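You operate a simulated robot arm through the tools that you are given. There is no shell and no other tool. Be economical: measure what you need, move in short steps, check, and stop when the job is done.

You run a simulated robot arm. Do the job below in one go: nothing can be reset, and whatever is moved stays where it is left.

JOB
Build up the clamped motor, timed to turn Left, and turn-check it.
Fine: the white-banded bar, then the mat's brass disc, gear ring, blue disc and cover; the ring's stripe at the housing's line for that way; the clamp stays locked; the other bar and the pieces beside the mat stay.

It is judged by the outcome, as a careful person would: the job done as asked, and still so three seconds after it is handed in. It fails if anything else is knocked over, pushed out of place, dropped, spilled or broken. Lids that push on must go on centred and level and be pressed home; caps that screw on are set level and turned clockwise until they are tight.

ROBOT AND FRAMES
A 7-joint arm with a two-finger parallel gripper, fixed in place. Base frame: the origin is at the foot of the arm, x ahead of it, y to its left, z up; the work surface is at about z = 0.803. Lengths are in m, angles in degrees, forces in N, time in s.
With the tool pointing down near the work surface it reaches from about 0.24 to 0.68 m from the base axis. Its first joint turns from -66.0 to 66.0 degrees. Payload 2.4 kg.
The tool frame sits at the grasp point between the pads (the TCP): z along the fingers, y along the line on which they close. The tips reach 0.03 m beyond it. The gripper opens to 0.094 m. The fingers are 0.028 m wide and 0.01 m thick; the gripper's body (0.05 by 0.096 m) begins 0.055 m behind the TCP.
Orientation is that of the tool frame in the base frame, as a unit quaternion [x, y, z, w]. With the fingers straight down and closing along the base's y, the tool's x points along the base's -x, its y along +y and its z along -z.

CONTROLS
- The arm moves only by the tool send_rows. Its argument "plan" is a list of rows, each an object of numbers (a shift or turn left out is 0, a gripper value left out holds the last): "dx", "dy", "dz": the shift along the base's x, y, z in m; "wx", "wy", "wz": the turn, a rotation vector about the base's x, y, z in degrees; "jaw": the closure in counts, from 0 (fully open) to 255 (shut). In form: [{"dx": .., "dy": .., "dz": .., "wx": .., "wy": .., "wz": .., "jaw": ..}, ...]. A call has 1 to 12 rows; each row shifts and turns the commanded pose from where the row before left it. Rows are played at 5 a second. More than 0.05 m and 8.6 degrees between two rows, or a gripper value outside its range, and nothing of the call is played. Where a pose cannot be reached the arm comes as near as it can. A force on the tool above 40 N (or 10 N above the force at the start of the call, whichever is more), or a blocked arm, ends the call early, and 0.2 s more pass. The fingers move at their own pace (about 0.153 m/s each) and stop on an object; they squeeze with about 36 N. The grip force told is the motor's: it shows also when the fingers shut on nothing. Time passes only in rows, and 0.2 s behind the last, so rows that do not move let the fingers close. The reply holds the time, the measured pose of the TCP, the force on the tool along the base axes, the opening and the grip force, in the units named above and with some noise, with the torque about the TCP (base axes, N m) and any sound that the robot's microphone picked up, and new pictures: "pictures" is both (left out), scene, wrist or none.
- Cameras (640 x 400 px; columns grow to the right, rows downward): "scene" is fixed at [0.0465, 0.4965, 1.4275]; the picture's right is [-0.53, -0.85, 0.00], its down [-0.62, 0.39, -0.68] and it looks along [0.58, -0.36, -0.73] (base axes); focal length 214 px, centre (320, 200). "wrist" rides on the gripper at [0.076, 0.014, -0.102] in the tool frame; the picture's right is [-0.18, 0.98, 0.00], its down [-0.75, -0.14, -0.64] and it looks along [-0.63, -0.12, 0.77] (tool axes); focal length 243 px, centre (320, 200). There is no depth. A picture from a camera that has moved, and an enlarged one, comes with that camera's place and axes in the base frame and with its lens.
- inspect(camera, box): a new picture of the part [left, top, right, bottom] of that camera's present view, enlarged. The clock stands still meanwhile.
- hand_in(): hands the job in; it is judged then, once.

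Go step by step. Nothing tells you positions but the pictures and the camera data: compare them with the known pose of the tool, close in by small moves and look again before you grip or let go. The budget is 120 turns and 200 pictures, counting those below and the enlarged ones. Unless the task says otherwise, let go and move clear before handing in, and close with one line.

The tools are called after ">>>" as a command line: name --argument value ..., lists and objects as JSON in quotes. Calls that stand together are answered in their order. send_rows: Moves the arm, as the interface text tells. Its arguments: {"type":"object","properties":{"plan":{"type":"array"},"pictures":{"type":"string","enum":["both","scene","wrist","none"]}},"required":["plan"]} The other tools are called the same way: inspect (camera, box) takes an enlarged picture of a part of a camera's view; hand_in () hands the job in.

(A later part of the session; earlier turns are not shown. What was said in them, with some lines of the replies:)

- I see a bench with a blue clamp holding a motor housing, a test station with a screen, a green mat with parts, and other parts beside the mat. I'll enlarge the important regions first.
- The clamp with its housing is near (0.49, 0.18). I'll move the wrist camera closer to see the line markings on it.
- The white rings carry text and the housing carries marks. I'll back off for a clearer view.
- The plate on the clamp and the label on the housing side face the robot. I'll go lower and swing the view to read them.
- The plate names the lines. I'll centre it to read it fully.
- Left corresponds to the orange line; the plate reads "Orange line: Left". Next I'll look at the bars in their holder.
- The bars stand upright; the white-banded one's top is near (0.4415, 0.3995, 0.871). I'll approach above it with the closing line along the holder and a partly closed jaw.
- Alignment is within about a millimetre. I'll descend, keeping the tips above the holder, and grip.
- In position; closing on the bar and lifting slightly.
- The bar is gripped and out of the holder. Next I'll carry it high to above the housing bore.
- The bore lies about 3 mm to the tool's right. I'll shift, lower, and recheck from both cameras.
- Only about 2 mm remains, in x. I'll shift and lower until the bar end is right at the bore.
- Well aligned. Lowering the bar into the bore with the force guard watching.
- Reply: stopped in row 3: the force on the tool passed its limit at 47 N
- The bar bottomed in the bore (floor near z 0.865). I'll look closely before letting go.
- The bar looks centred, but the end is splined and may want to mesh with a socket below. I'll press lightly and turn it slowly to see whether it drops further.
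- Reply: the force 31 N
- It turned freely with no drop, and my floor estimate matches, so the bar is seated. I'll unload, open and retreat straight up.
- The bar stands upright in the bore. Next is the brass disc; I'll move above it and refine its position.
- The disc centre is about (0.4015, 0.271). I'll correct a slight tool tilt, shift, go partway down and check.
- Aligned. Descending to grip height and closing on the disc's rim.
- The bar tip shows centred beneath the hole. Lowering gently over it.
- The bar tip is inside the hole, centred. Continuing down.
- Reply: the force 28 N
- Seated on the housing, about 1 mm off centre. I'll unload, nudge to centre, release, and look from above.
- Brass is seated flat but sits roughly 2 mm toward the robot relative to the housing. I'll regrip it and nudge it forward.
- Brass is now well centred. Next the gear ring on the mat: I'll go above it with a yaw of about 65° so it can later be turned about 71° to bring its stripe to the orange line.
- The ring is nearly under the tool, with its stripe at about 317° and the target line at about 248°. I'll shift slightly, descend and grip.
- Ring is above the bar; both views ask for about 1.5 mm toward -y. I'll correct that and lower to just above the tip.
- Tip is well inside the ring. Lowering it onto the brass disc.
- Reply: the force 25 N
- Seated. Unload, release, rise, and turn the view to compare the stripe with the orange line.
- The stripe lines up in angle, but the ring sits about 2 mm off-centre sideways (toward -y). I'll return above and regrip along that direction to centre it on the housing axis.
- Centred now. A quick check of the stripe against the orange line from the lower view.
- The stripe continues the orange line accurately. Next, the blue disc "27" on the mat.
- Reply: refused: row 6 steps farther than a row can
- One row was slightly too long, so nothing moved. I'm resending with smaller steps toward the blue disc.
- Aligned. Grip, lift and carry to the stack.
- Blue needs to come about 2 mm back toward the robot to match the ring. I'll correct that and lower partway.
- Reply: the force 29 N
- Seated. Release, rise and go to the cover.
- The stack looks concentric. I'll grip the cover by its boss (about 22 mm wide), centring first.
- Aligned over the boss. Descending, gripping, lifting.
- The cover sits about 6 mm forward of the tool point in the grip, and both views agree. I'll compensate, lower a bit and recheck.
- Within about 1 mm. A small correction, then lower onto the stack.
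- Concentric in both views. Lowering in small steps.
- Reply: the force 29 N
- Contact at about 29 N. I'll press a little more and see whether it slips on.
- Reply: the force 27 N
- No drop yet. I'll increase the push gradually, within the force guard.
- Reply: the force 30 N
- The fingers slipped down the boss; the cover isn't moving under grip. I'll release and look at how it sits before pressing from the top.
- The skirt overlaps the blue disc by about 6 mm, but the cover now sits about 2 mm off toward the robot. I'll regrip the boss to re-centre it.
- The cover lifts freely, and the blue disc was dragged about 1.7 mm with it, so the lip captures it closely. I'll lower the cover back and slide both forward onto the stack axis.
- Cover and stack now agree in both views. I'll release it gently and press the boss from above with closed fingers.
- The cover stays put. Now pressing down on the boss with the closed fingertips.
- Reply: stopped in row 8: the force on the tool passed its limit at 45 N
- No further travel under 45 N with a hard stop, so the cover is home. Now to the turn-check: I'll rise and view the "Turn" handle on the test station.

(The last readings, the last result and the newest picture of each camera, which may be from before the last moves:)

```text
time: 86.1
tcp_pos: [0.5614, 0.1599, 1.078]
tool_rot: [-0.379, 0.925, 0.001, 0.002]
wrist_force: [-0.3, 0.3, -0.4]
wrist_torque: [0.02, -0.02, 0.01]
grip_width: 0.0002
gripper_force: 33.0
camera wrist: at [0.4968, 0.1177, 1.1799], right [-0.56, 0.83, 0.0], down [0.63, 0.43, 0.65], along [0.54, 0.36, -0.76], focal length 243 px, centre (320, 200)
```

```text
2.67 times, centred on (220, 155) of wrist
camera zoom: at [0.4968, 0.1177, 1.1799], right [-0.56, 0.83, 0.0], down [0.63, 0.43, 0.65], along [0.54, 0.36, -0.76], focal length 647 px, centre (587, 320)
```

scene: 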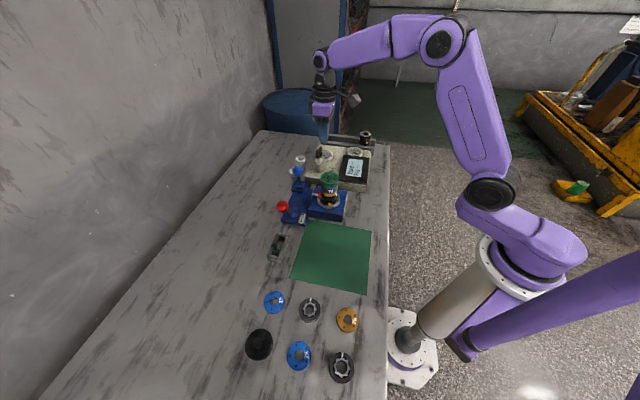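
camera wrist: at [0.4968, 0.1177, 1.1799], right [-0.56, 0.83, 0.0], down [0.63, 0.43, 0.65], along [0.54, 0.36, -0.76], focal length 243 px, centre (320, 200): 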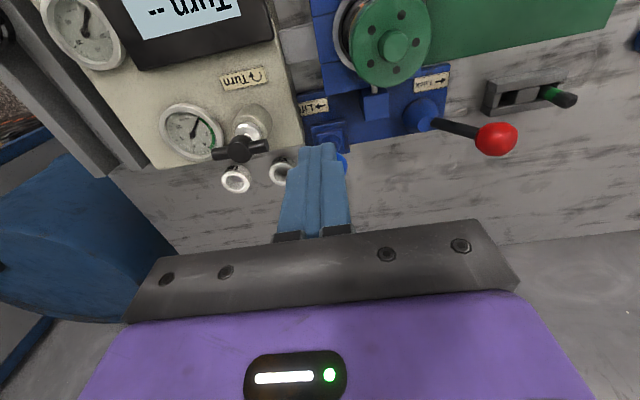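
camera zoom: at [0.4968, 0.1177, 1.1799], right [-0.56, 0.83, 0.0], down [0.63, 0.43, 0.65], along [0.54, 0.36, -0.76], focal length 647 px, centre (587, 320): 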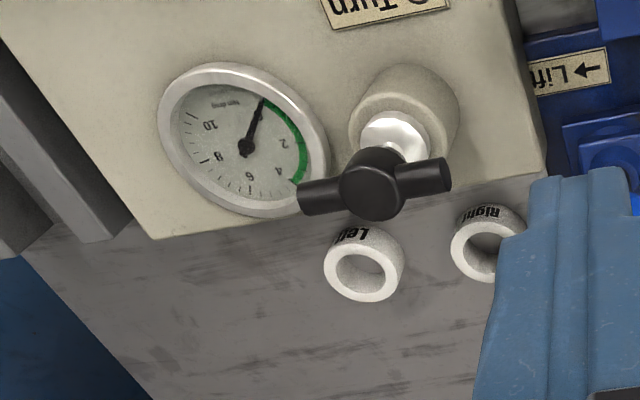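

The station's handle is a T-bar, hub at about (0.657, 0.118, 0.937), its bar lying along the -45°/135° line. I'll go above it with the jaw across the bar, turned so a clockwise turn has room.

>>> send_rows --plan '[{"dx": 0.0086, "dy": -0.0038, "wz": 8.2, "jaw": 92}, {"dx": 0.0086, "dy": -0.0038, "wz": 8.2}, {"dx": 0.0086, "dy": -0.0038, "wz": 8.2}, {"dx": 0.0086, "dy": -0.0038, "wz": 8.2}, {"dx": 0.0086, "dy": -0.0038, "wz": 8.2}, {"dx": 0.0086, "dy": -0.0038, "wz": 8.2}, {"dx": 0.0086, "dy": -0.0038, "wz": 8.2}, {"dx": 0.0086, "dy": -0.0038, "wz": 8.2}, {"dx": 0.0086, "dy": -0.0038, "wz": 8.2}, {"dx": 0.0086, "dy": -0.0038, "wz": 8.2}, {"dx": 0.0086, "dy": -0.0038, "wz": 8.0}, {}]' --pictures "both"

>>> inspect --camera "scene" --box '[304, 130, 344, 170]'

>>> inspect --camera "wrist" --box '[240, 70, 400, 170]'

```text
time: 88.7
tcp_pos: [0.6561, 0.1192, 1.0781]
tool_rot: [0.923, -0.385, -0.001, -0.001]
wrist_force: [0.4, -0.2, 0.3]
wrist_torque: [0.03, 0.03, 0.02]
grip_width: 0.0599
gripper_force: 0.0
camera wrist: at [0.6994, 0.0551, 1.1806], right [-0.83, -0.56, 0.0], down [-0.43, 0.63, 0.65], along [-0.36, 0.53, -0.76], focal length 243 px, centre (320, 200)
```

scene: 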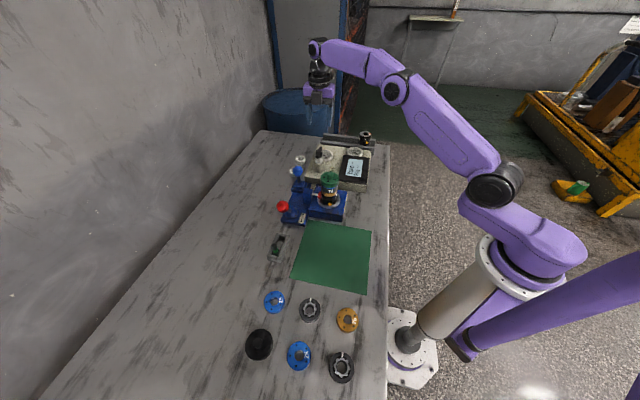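
wrist: 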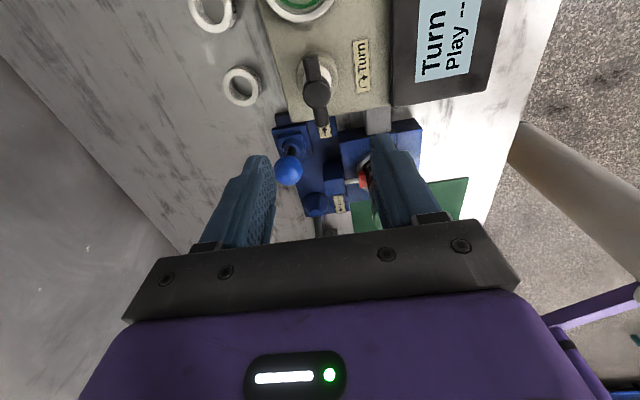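

```text
10.00 times, centred on (324, 150) of scene
camera zoom: at [0.0465, 0.4965, 1.4275], right [-0.53, -0.85, 0.0], down [-0.62, 0.39, -0.68], along [0.58, -0.36, -0.73], focal length 2145 px, centre (280, 700)
```

zoom: 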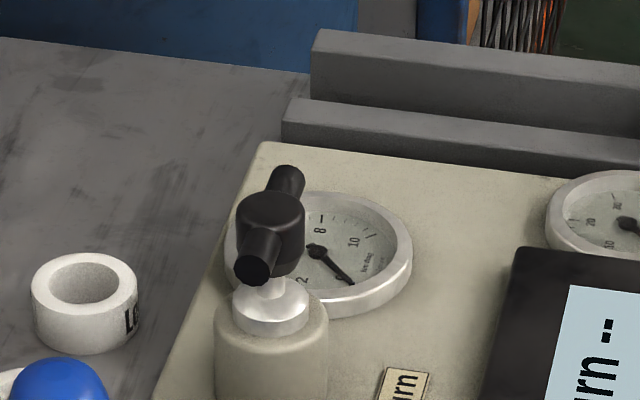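

```text
4.00 times, centred on (320, 120) of wrist
camera zoom: at [0.6994, 0.0551, 1.1806], right [-0.83, -0.56, 0.0], down [-0.43, 0.63, 0.65], along [-0.36, 0.53, -0.76], focal length 970 px, centre (320, 520)
```

zoom: 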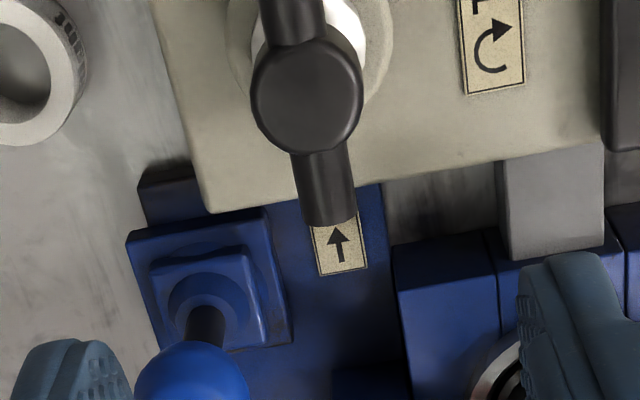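

>>> send_rows --plan '[{"dx": 0.006, "dy": -0.0047, "dz": -0.03}, {"dz": -0.035}, {"dz": -0.015}, {}]' --pictures "none"

>>> inspect --camera "scene" --box '[304, 130, 344, 170]'

>>> inspect --camera "wrist" --box '[240, 90, 400, 190]'

```text
time: 89.7
tcp_pos: [0.6614, 0.1139, 0.9977]
tool_rot: [0.923, -0.386, -0.001, -0.001]
wrist_force: [0.5, -0.2, -0.9]
wrist_torque: [0.0, -0.01, -0.01]
grip_width: 0.0598
gripper_force: 0.1
```

```text
10.00 times, centred on (324, 150) of scene
camera zoom: at [0.0465, 0.4965, 1.4275], right [-0.53, -0.85, 0.0], down [-0.62, 0.39, -0.68], along [0.58, -0.36, -0.73], focal length 2145 px, centre (280, 700)
```

zoom: 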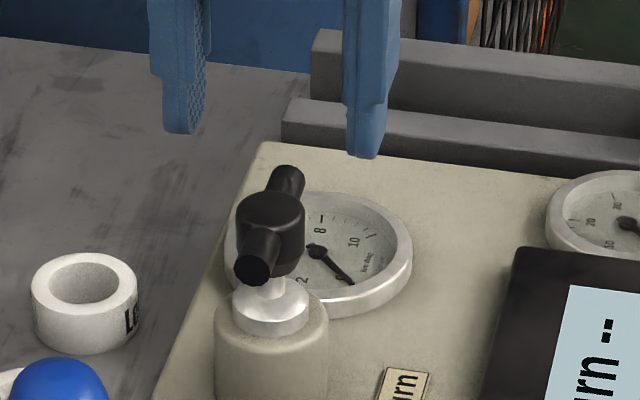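

```text
4.00 times, centred on (320, 140) of wrist
camera zoom: at [0.7049, 0.0508, 1.1002], right [-0.83, -0.56, 0.0], down [-0.43, 0.63, 0.65], along [-0.36, 0.54, -0.76], focal length 970 px, centre (320, 440)
```

zoom: 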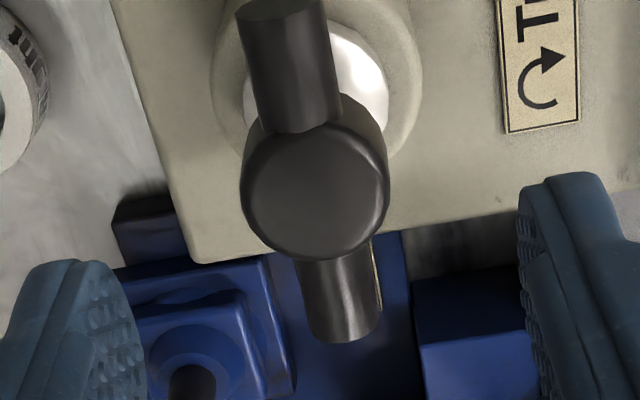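

Nearly centred over the hub. A small shift, then lower and grip it.

>>> send_rows --plan '[{"dx": 0.0016, "dy": -0.001, "dz": -0.02}, {"dz": -0.02}, {"dz": -0.01}, {}]' --pictures "none"

>>> inspect --camera "scene" --box '[304, 130, 344, 170]'

>>> inspect --camera "wrist" --box '[240, 110, 400, 210]'

```text
time: 90.7
tcp_pos: [0.6641, 0.1134, 0.9479]
tool_rot: [0.922, -0.386, -0.001, -0.001]
wrist_force: [-0.2, 0.6, 0.0]
wrist_torque: [0.05, -0.02, 0.0]
grip_width: 0.06
gripper_force: 0.0
```

```text
10.00 times, centred on (324, 150) of scene
camera zoom: at [0.0465, 0.4965, 1.4275], right [-0.53, -0.85, 0.0], down [-0.62, 0.39, -0.68], along [0.58, -0.36, -0.73], focal length 2145 px, centre (280, 700)
```

zoom: 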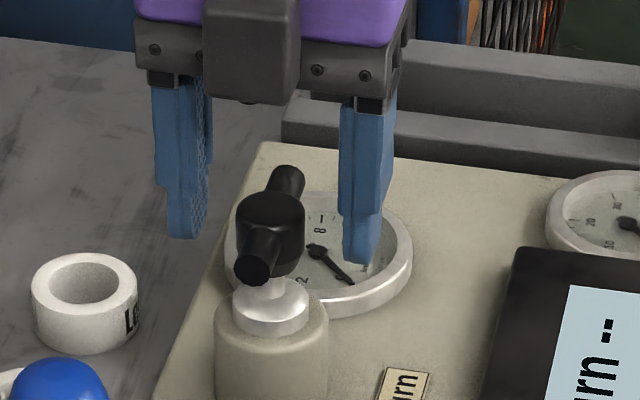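

```text
4.00 times, centred on (320, 160) of wrist
camera zoom: at [0.7066, 0.0501, 1.0508], right [-0.83, -0.56, 0.0], down [-0.43, 0.63, 0.65], along [-0.36, 0.54, -0.76], focal length 970 px, centre (320, 360)
```

zoom: 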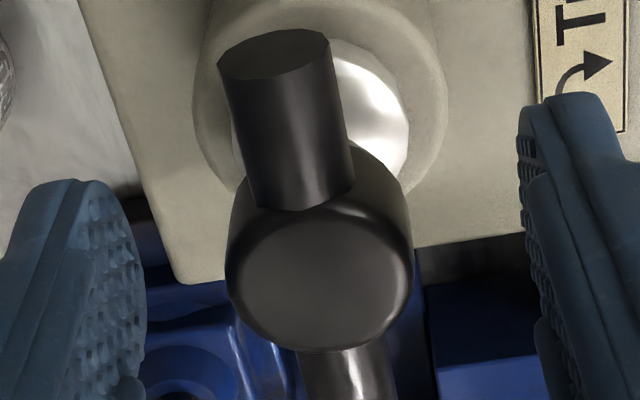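

>>> send_rows --plan '[{"dx": 0.0012, "dy": -0.0017}, {"jaw": 255}, {}, {}, {}]' --pictures "none"

>>> inspect --camera "scene" --box '[304, 130, 344, 170]'

>>> inspect --camera "wrist" --box '[240, 110, 400, 210]'

```text
time: 91.9
tcp_pos: [0.6644, 0.1133, 0.9493]
tool_rot: [0.923, -0.385, -0.002, -0.002]
wrist_force: [11.8, 5.0, -3.8]
wrist_torque: [-0.18, 0.06, -0.09]
grip_width: 0.0275
gripper_force: 44.7
```

```text
10.00 times, centred on (324, 150) of scene
camera zoom: at [0.0469, 0.4967, 1.4275], right [-0.53, -0.85, 0.0], down [-0.62, 0.39, -0.68], along [0.58, -0.36, -0.73], focal length 2145 px, centre (280, 700)
```

zoom: 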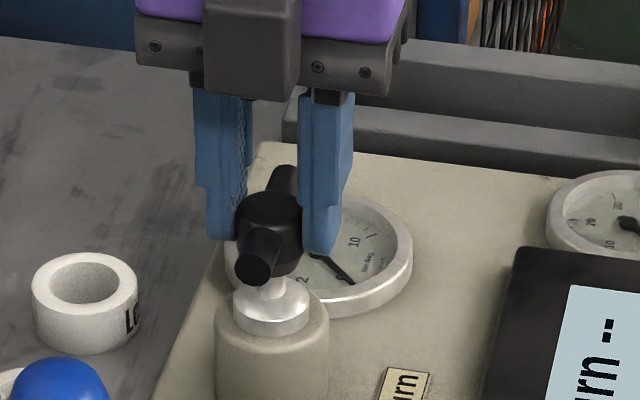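

```text
4.00 times, centred on (320, 160) of wrist
camera zoom: at [0.7083, 0.0491, 1.0511], right [-0.83, -0.56, 0.0], down [-0.43, 0.63, 0.64], along [-0.36, 0.54, -0.76], focal length 970 px, centre (320, 360)
```

zoom: 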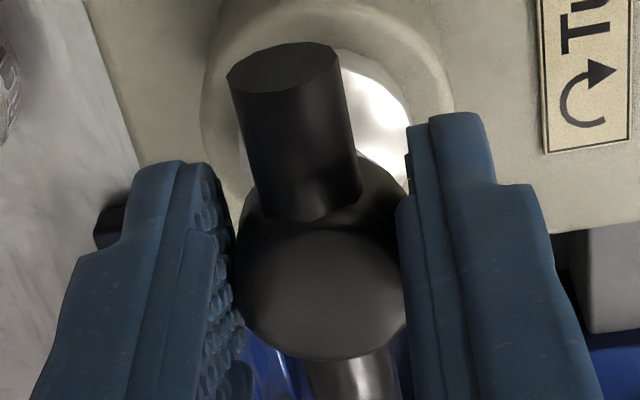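

The hub is gripped. Turning clockwise in steps while watching torque and the screen.

>>> send_rows --plan '[{"dx": 0.0008, "dy": 0.0004}, {"wz": -6}, {"wz": -6}, {"wz": -6}, {"wz": -6}, {"wz": -6}, {}]' --pictures "none"

>>> inspect --camera "scene" --box '[304, 140, 374, 195]'

```text
time: 93.5
tcp_pos: [0.6616, 0.1101, 0.949]
tool_rot: [0.791, -0.612, -0.004, 0.001]
wrist_force: [-28.4, -5.4, 14.8]
wrist_torque: [1.03, 0.34, 0.17]
grip_width: 0.0278
gripper_force: 44.8
```

```text
7.27 times, centred on (339, 168) of scene
camera zoom: at [0.0454, 0.4963, 1.4277], right [-0.53, -0.85, 0.0], down [-0.62, 0.39, -0.68], along [0.58, -0.36, -0.73], focal length 1560 px, centre (182, 436)
```

zoom: 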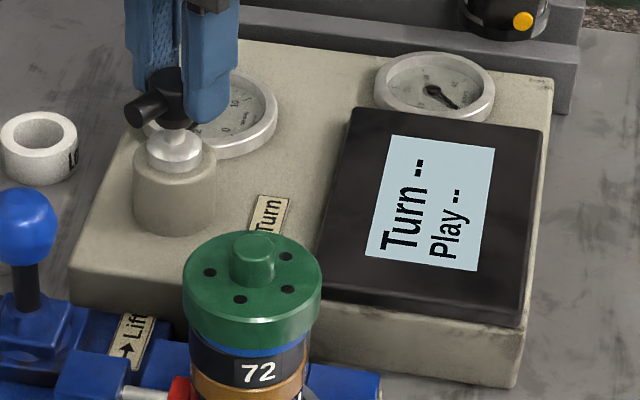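

The handle is turning; side force is building, so I'll relieve it and continue.

>>> send_rows --plan '[{"dx": -0.0025, "dy": -0.0005, "dz": 0.0008}, {"wz": -6}, {"wz": -6}, {"dx": -0.001, "wz": -6}, {"wz": -6}, {"wz": -6}, {}]' --pictures "none"

>>> inspect --camera "scene" --box '[304, 140, 374, 195]'

```text
time: 95.1
tcp_pos: [0.6595, 0.1109, 0.9487]
tool_rot: [-0.606, 0.796, 0.002, -0.002]
wrist_force: [-25.9, -7.0, -2.8]
wrist_torque: [0.51, -0.24, 0.1]
grip_width: 0.0277
gripper_force: 45.0
```

```text
7.27 times, centred on (339, 168) of scene
camera zoom: at [0.0458, 0.4963, 1.4276], right [-0.53, -0.85, 0.0], down [-0.62, 0.39, -0.68], along [0.58, -0.36, -0.73], focal length 1560 px, centre (182, 436)
```

zoom: 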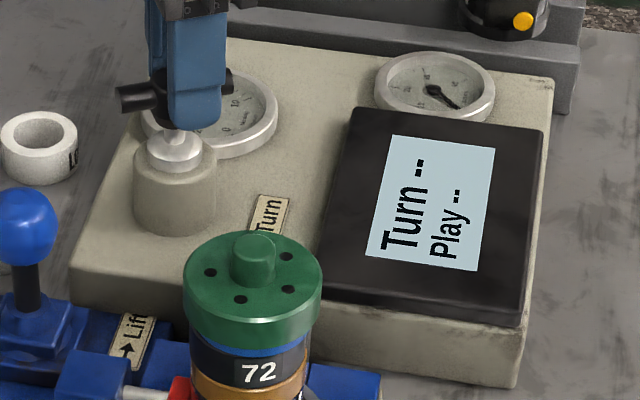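

>>> send_rows --plan '[{"dx": -0.0025, "dy": 0.0}, {"wz": -6}, {"wz": -6}, {"dx": -0.001, "wz": -6}, {"wz": -6}, {"dx": -0.001, "wz": -6}, {"wz": -5}, {}]' --pictures "none"

>>> inspect --camera "scene" --box '[304, 140, 374, 195]'

```text
time: 96.9
tcp_pos: [0.657, 0.113, 0.949]
tool_rot: [-0.338, 0.941, 0.0, 0.0]
wrist_force: [-11.6, 5.8, -16.2]
wrist_torque: [-0.48, 0.23, 0.08]
grip_width: 0.0274
gripper_force: 44.5
```

```text
7.27 times, centred on (339, 168) of scene
camera zoom: at [0.0465, 0.4967, 1.4275], right [-0.53, -0.85, 0.0], down [-0.62, 0.39, -0.68], along [0.58, -0.36, -0.73], focal length 1560 px, centre (182, 436)
```

zoom: 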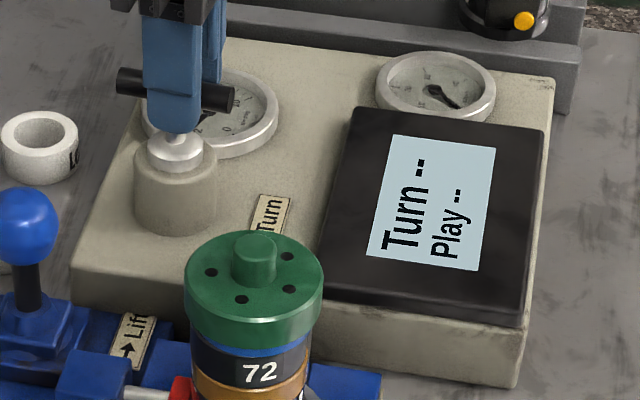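

Turned about 95° with no end stop and no reading yet. I'll continue clockwise.

>>> send_rows --plan '[{"dx": -0.001, "dz": -0.0008}, {"wz": -7}, {"wz": -7}, {"wz": -7}, {"dy": 0.0007, "wz": -7}, {"wz": -7}, {"wz": -7}, {}]' --pictures "none"

>>> inspect --camera "scene" --box '[304, 140, 374, 195]'

```text
time: 98.7
tcp_pos: [0.6554, 0.1173, 0.9481]
tool_rot: [0.019, 1.0, 0.0, 0.001]
wrist_force: [-16.8, 19.0, -3.3]
wrist_torque: [-0.03, 0.65, 0.13]
grip_width: 0.0275
gripper_force: 45.4
```

```text
7.27 times, centred on (339, 168) of scene
camera zoom: at [0.0461, 0.497, 1.4274], right [-0.53, -0.85, 0.0], down [-0.62, 0.39, -0.68], along [0.58, -0.36, -0.73], focal length 1560 px, centre (182, 436)
```

zoom: 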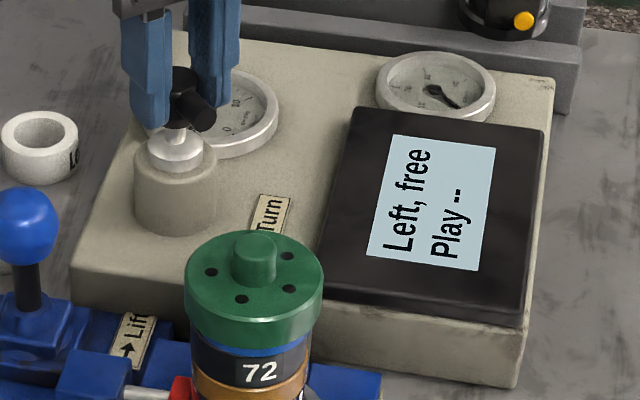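

The screen reads "Left, free", so the turn-check passed. I'll relieve the side load, let go of the handle and rise clear.

>>> send_rows --plan '[{"dx": -0.0015, "dy": 0.0018}, {}, {"jaw": 180}, {"jaw": 92}, {}, {"dz": 0.04}, {"dz": 0.04}, {"dz": 0.04}, {"dx": -0.045}, {"dx": -0.045}, {"dx": -0.045}, {}]' --pictures "both"

>>> inspect --camera "scene" --box '[304, 140, 374, 205]'

>>> inspect --camera "scene" --box '[260, 165, 348, 265]'

```text
time: 101.3
tcp_pos: [0.5202, 0.1147, 1.0672]
tool_rot: [0.021, 1.0, 0.0, 0.002]
wrist_force: [-0.2, 0.6, 0.0]
wrist_torque: [0.02, 0.01, 0.01]
grip_width: 0.0599
gripper_force: 0.1
camera wrist: at [0.4437, 0.1336, 1.1704], right [0.22, 0.97, 0.0], down [0.74, -0.17, 0.65], along [0.63, -0.15, -0.76], focal length 243 px, centre (320, 200)
```

scene: 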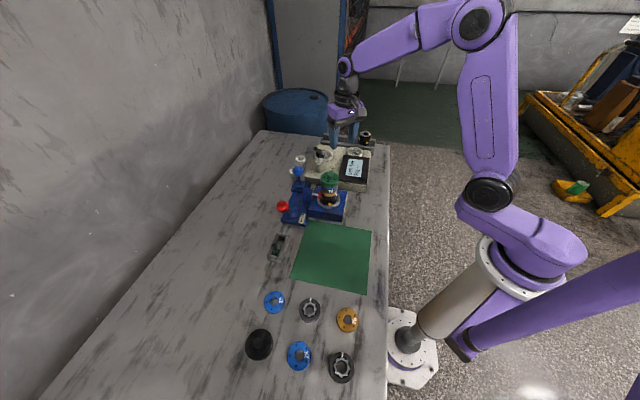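
wrist: 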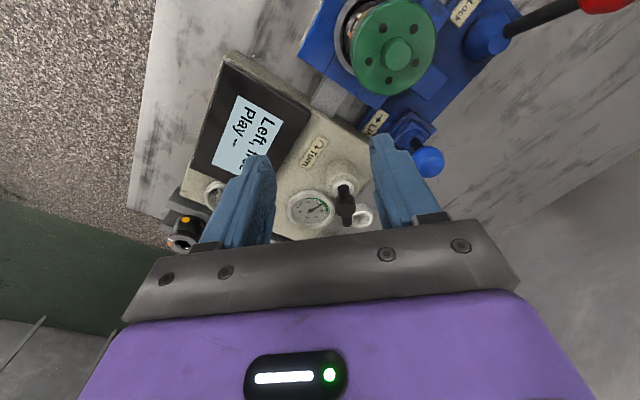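

```text
6.15 times, centred on (339, 172) of scene
camera zoom: at [0.0464, 0.4965, 1.4275], right [-0.53, -0.85, 0.0], down [-0.62, 0.39, -0.68], along [0.58, -0.36, -0.73], focal length 1320 px, centre (203, 369)
```

zoom: 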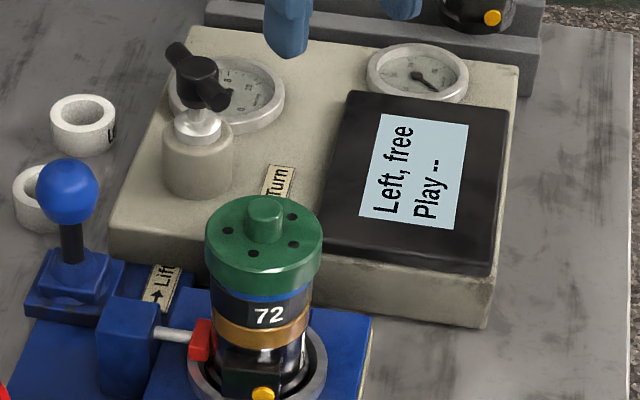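

```text
4.00 times, centred on (304, 215) of scene
camera zoom: at [0.0464, 0.4965, 1.4275], right [-0.53, -0.85, 0.0], down [-0.62, 0.39, -0.68], along [0.58, -0.36, -0.73], focal length 858 px, centre (384, 140)
```

zoom: 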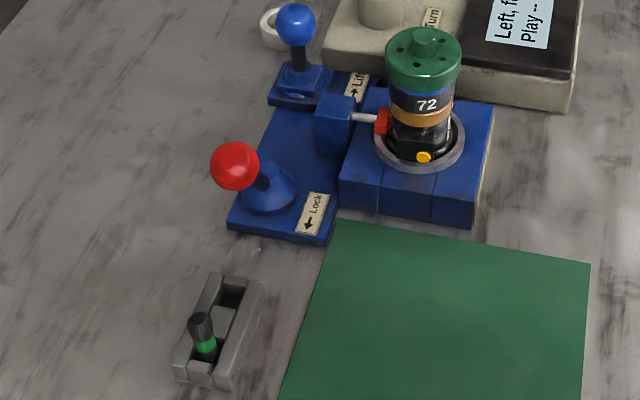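

The motor is fully built and clamped, the screen reads "Left, free", the gripper is clear and nothing else has moved. Handing in.

>>> hand_in

```text
The job is handed in.
```

I built the clamped motor in order: white-banded bar, brass disc 95, ring 72, blue disc 27, then the cover. The ring's stripe is on the orange (Left) line and the turn-check screen reads "Left, free". The clamp is still locked, and the other bar and the pieces beside the mat are untouched. The cover stopped hard about 6 mm down over the blue disc and moved no further under 45 N, so I took it as home, though I heard no click. The screen's "Play" line still shows "--", since only the turn-check was asked for.
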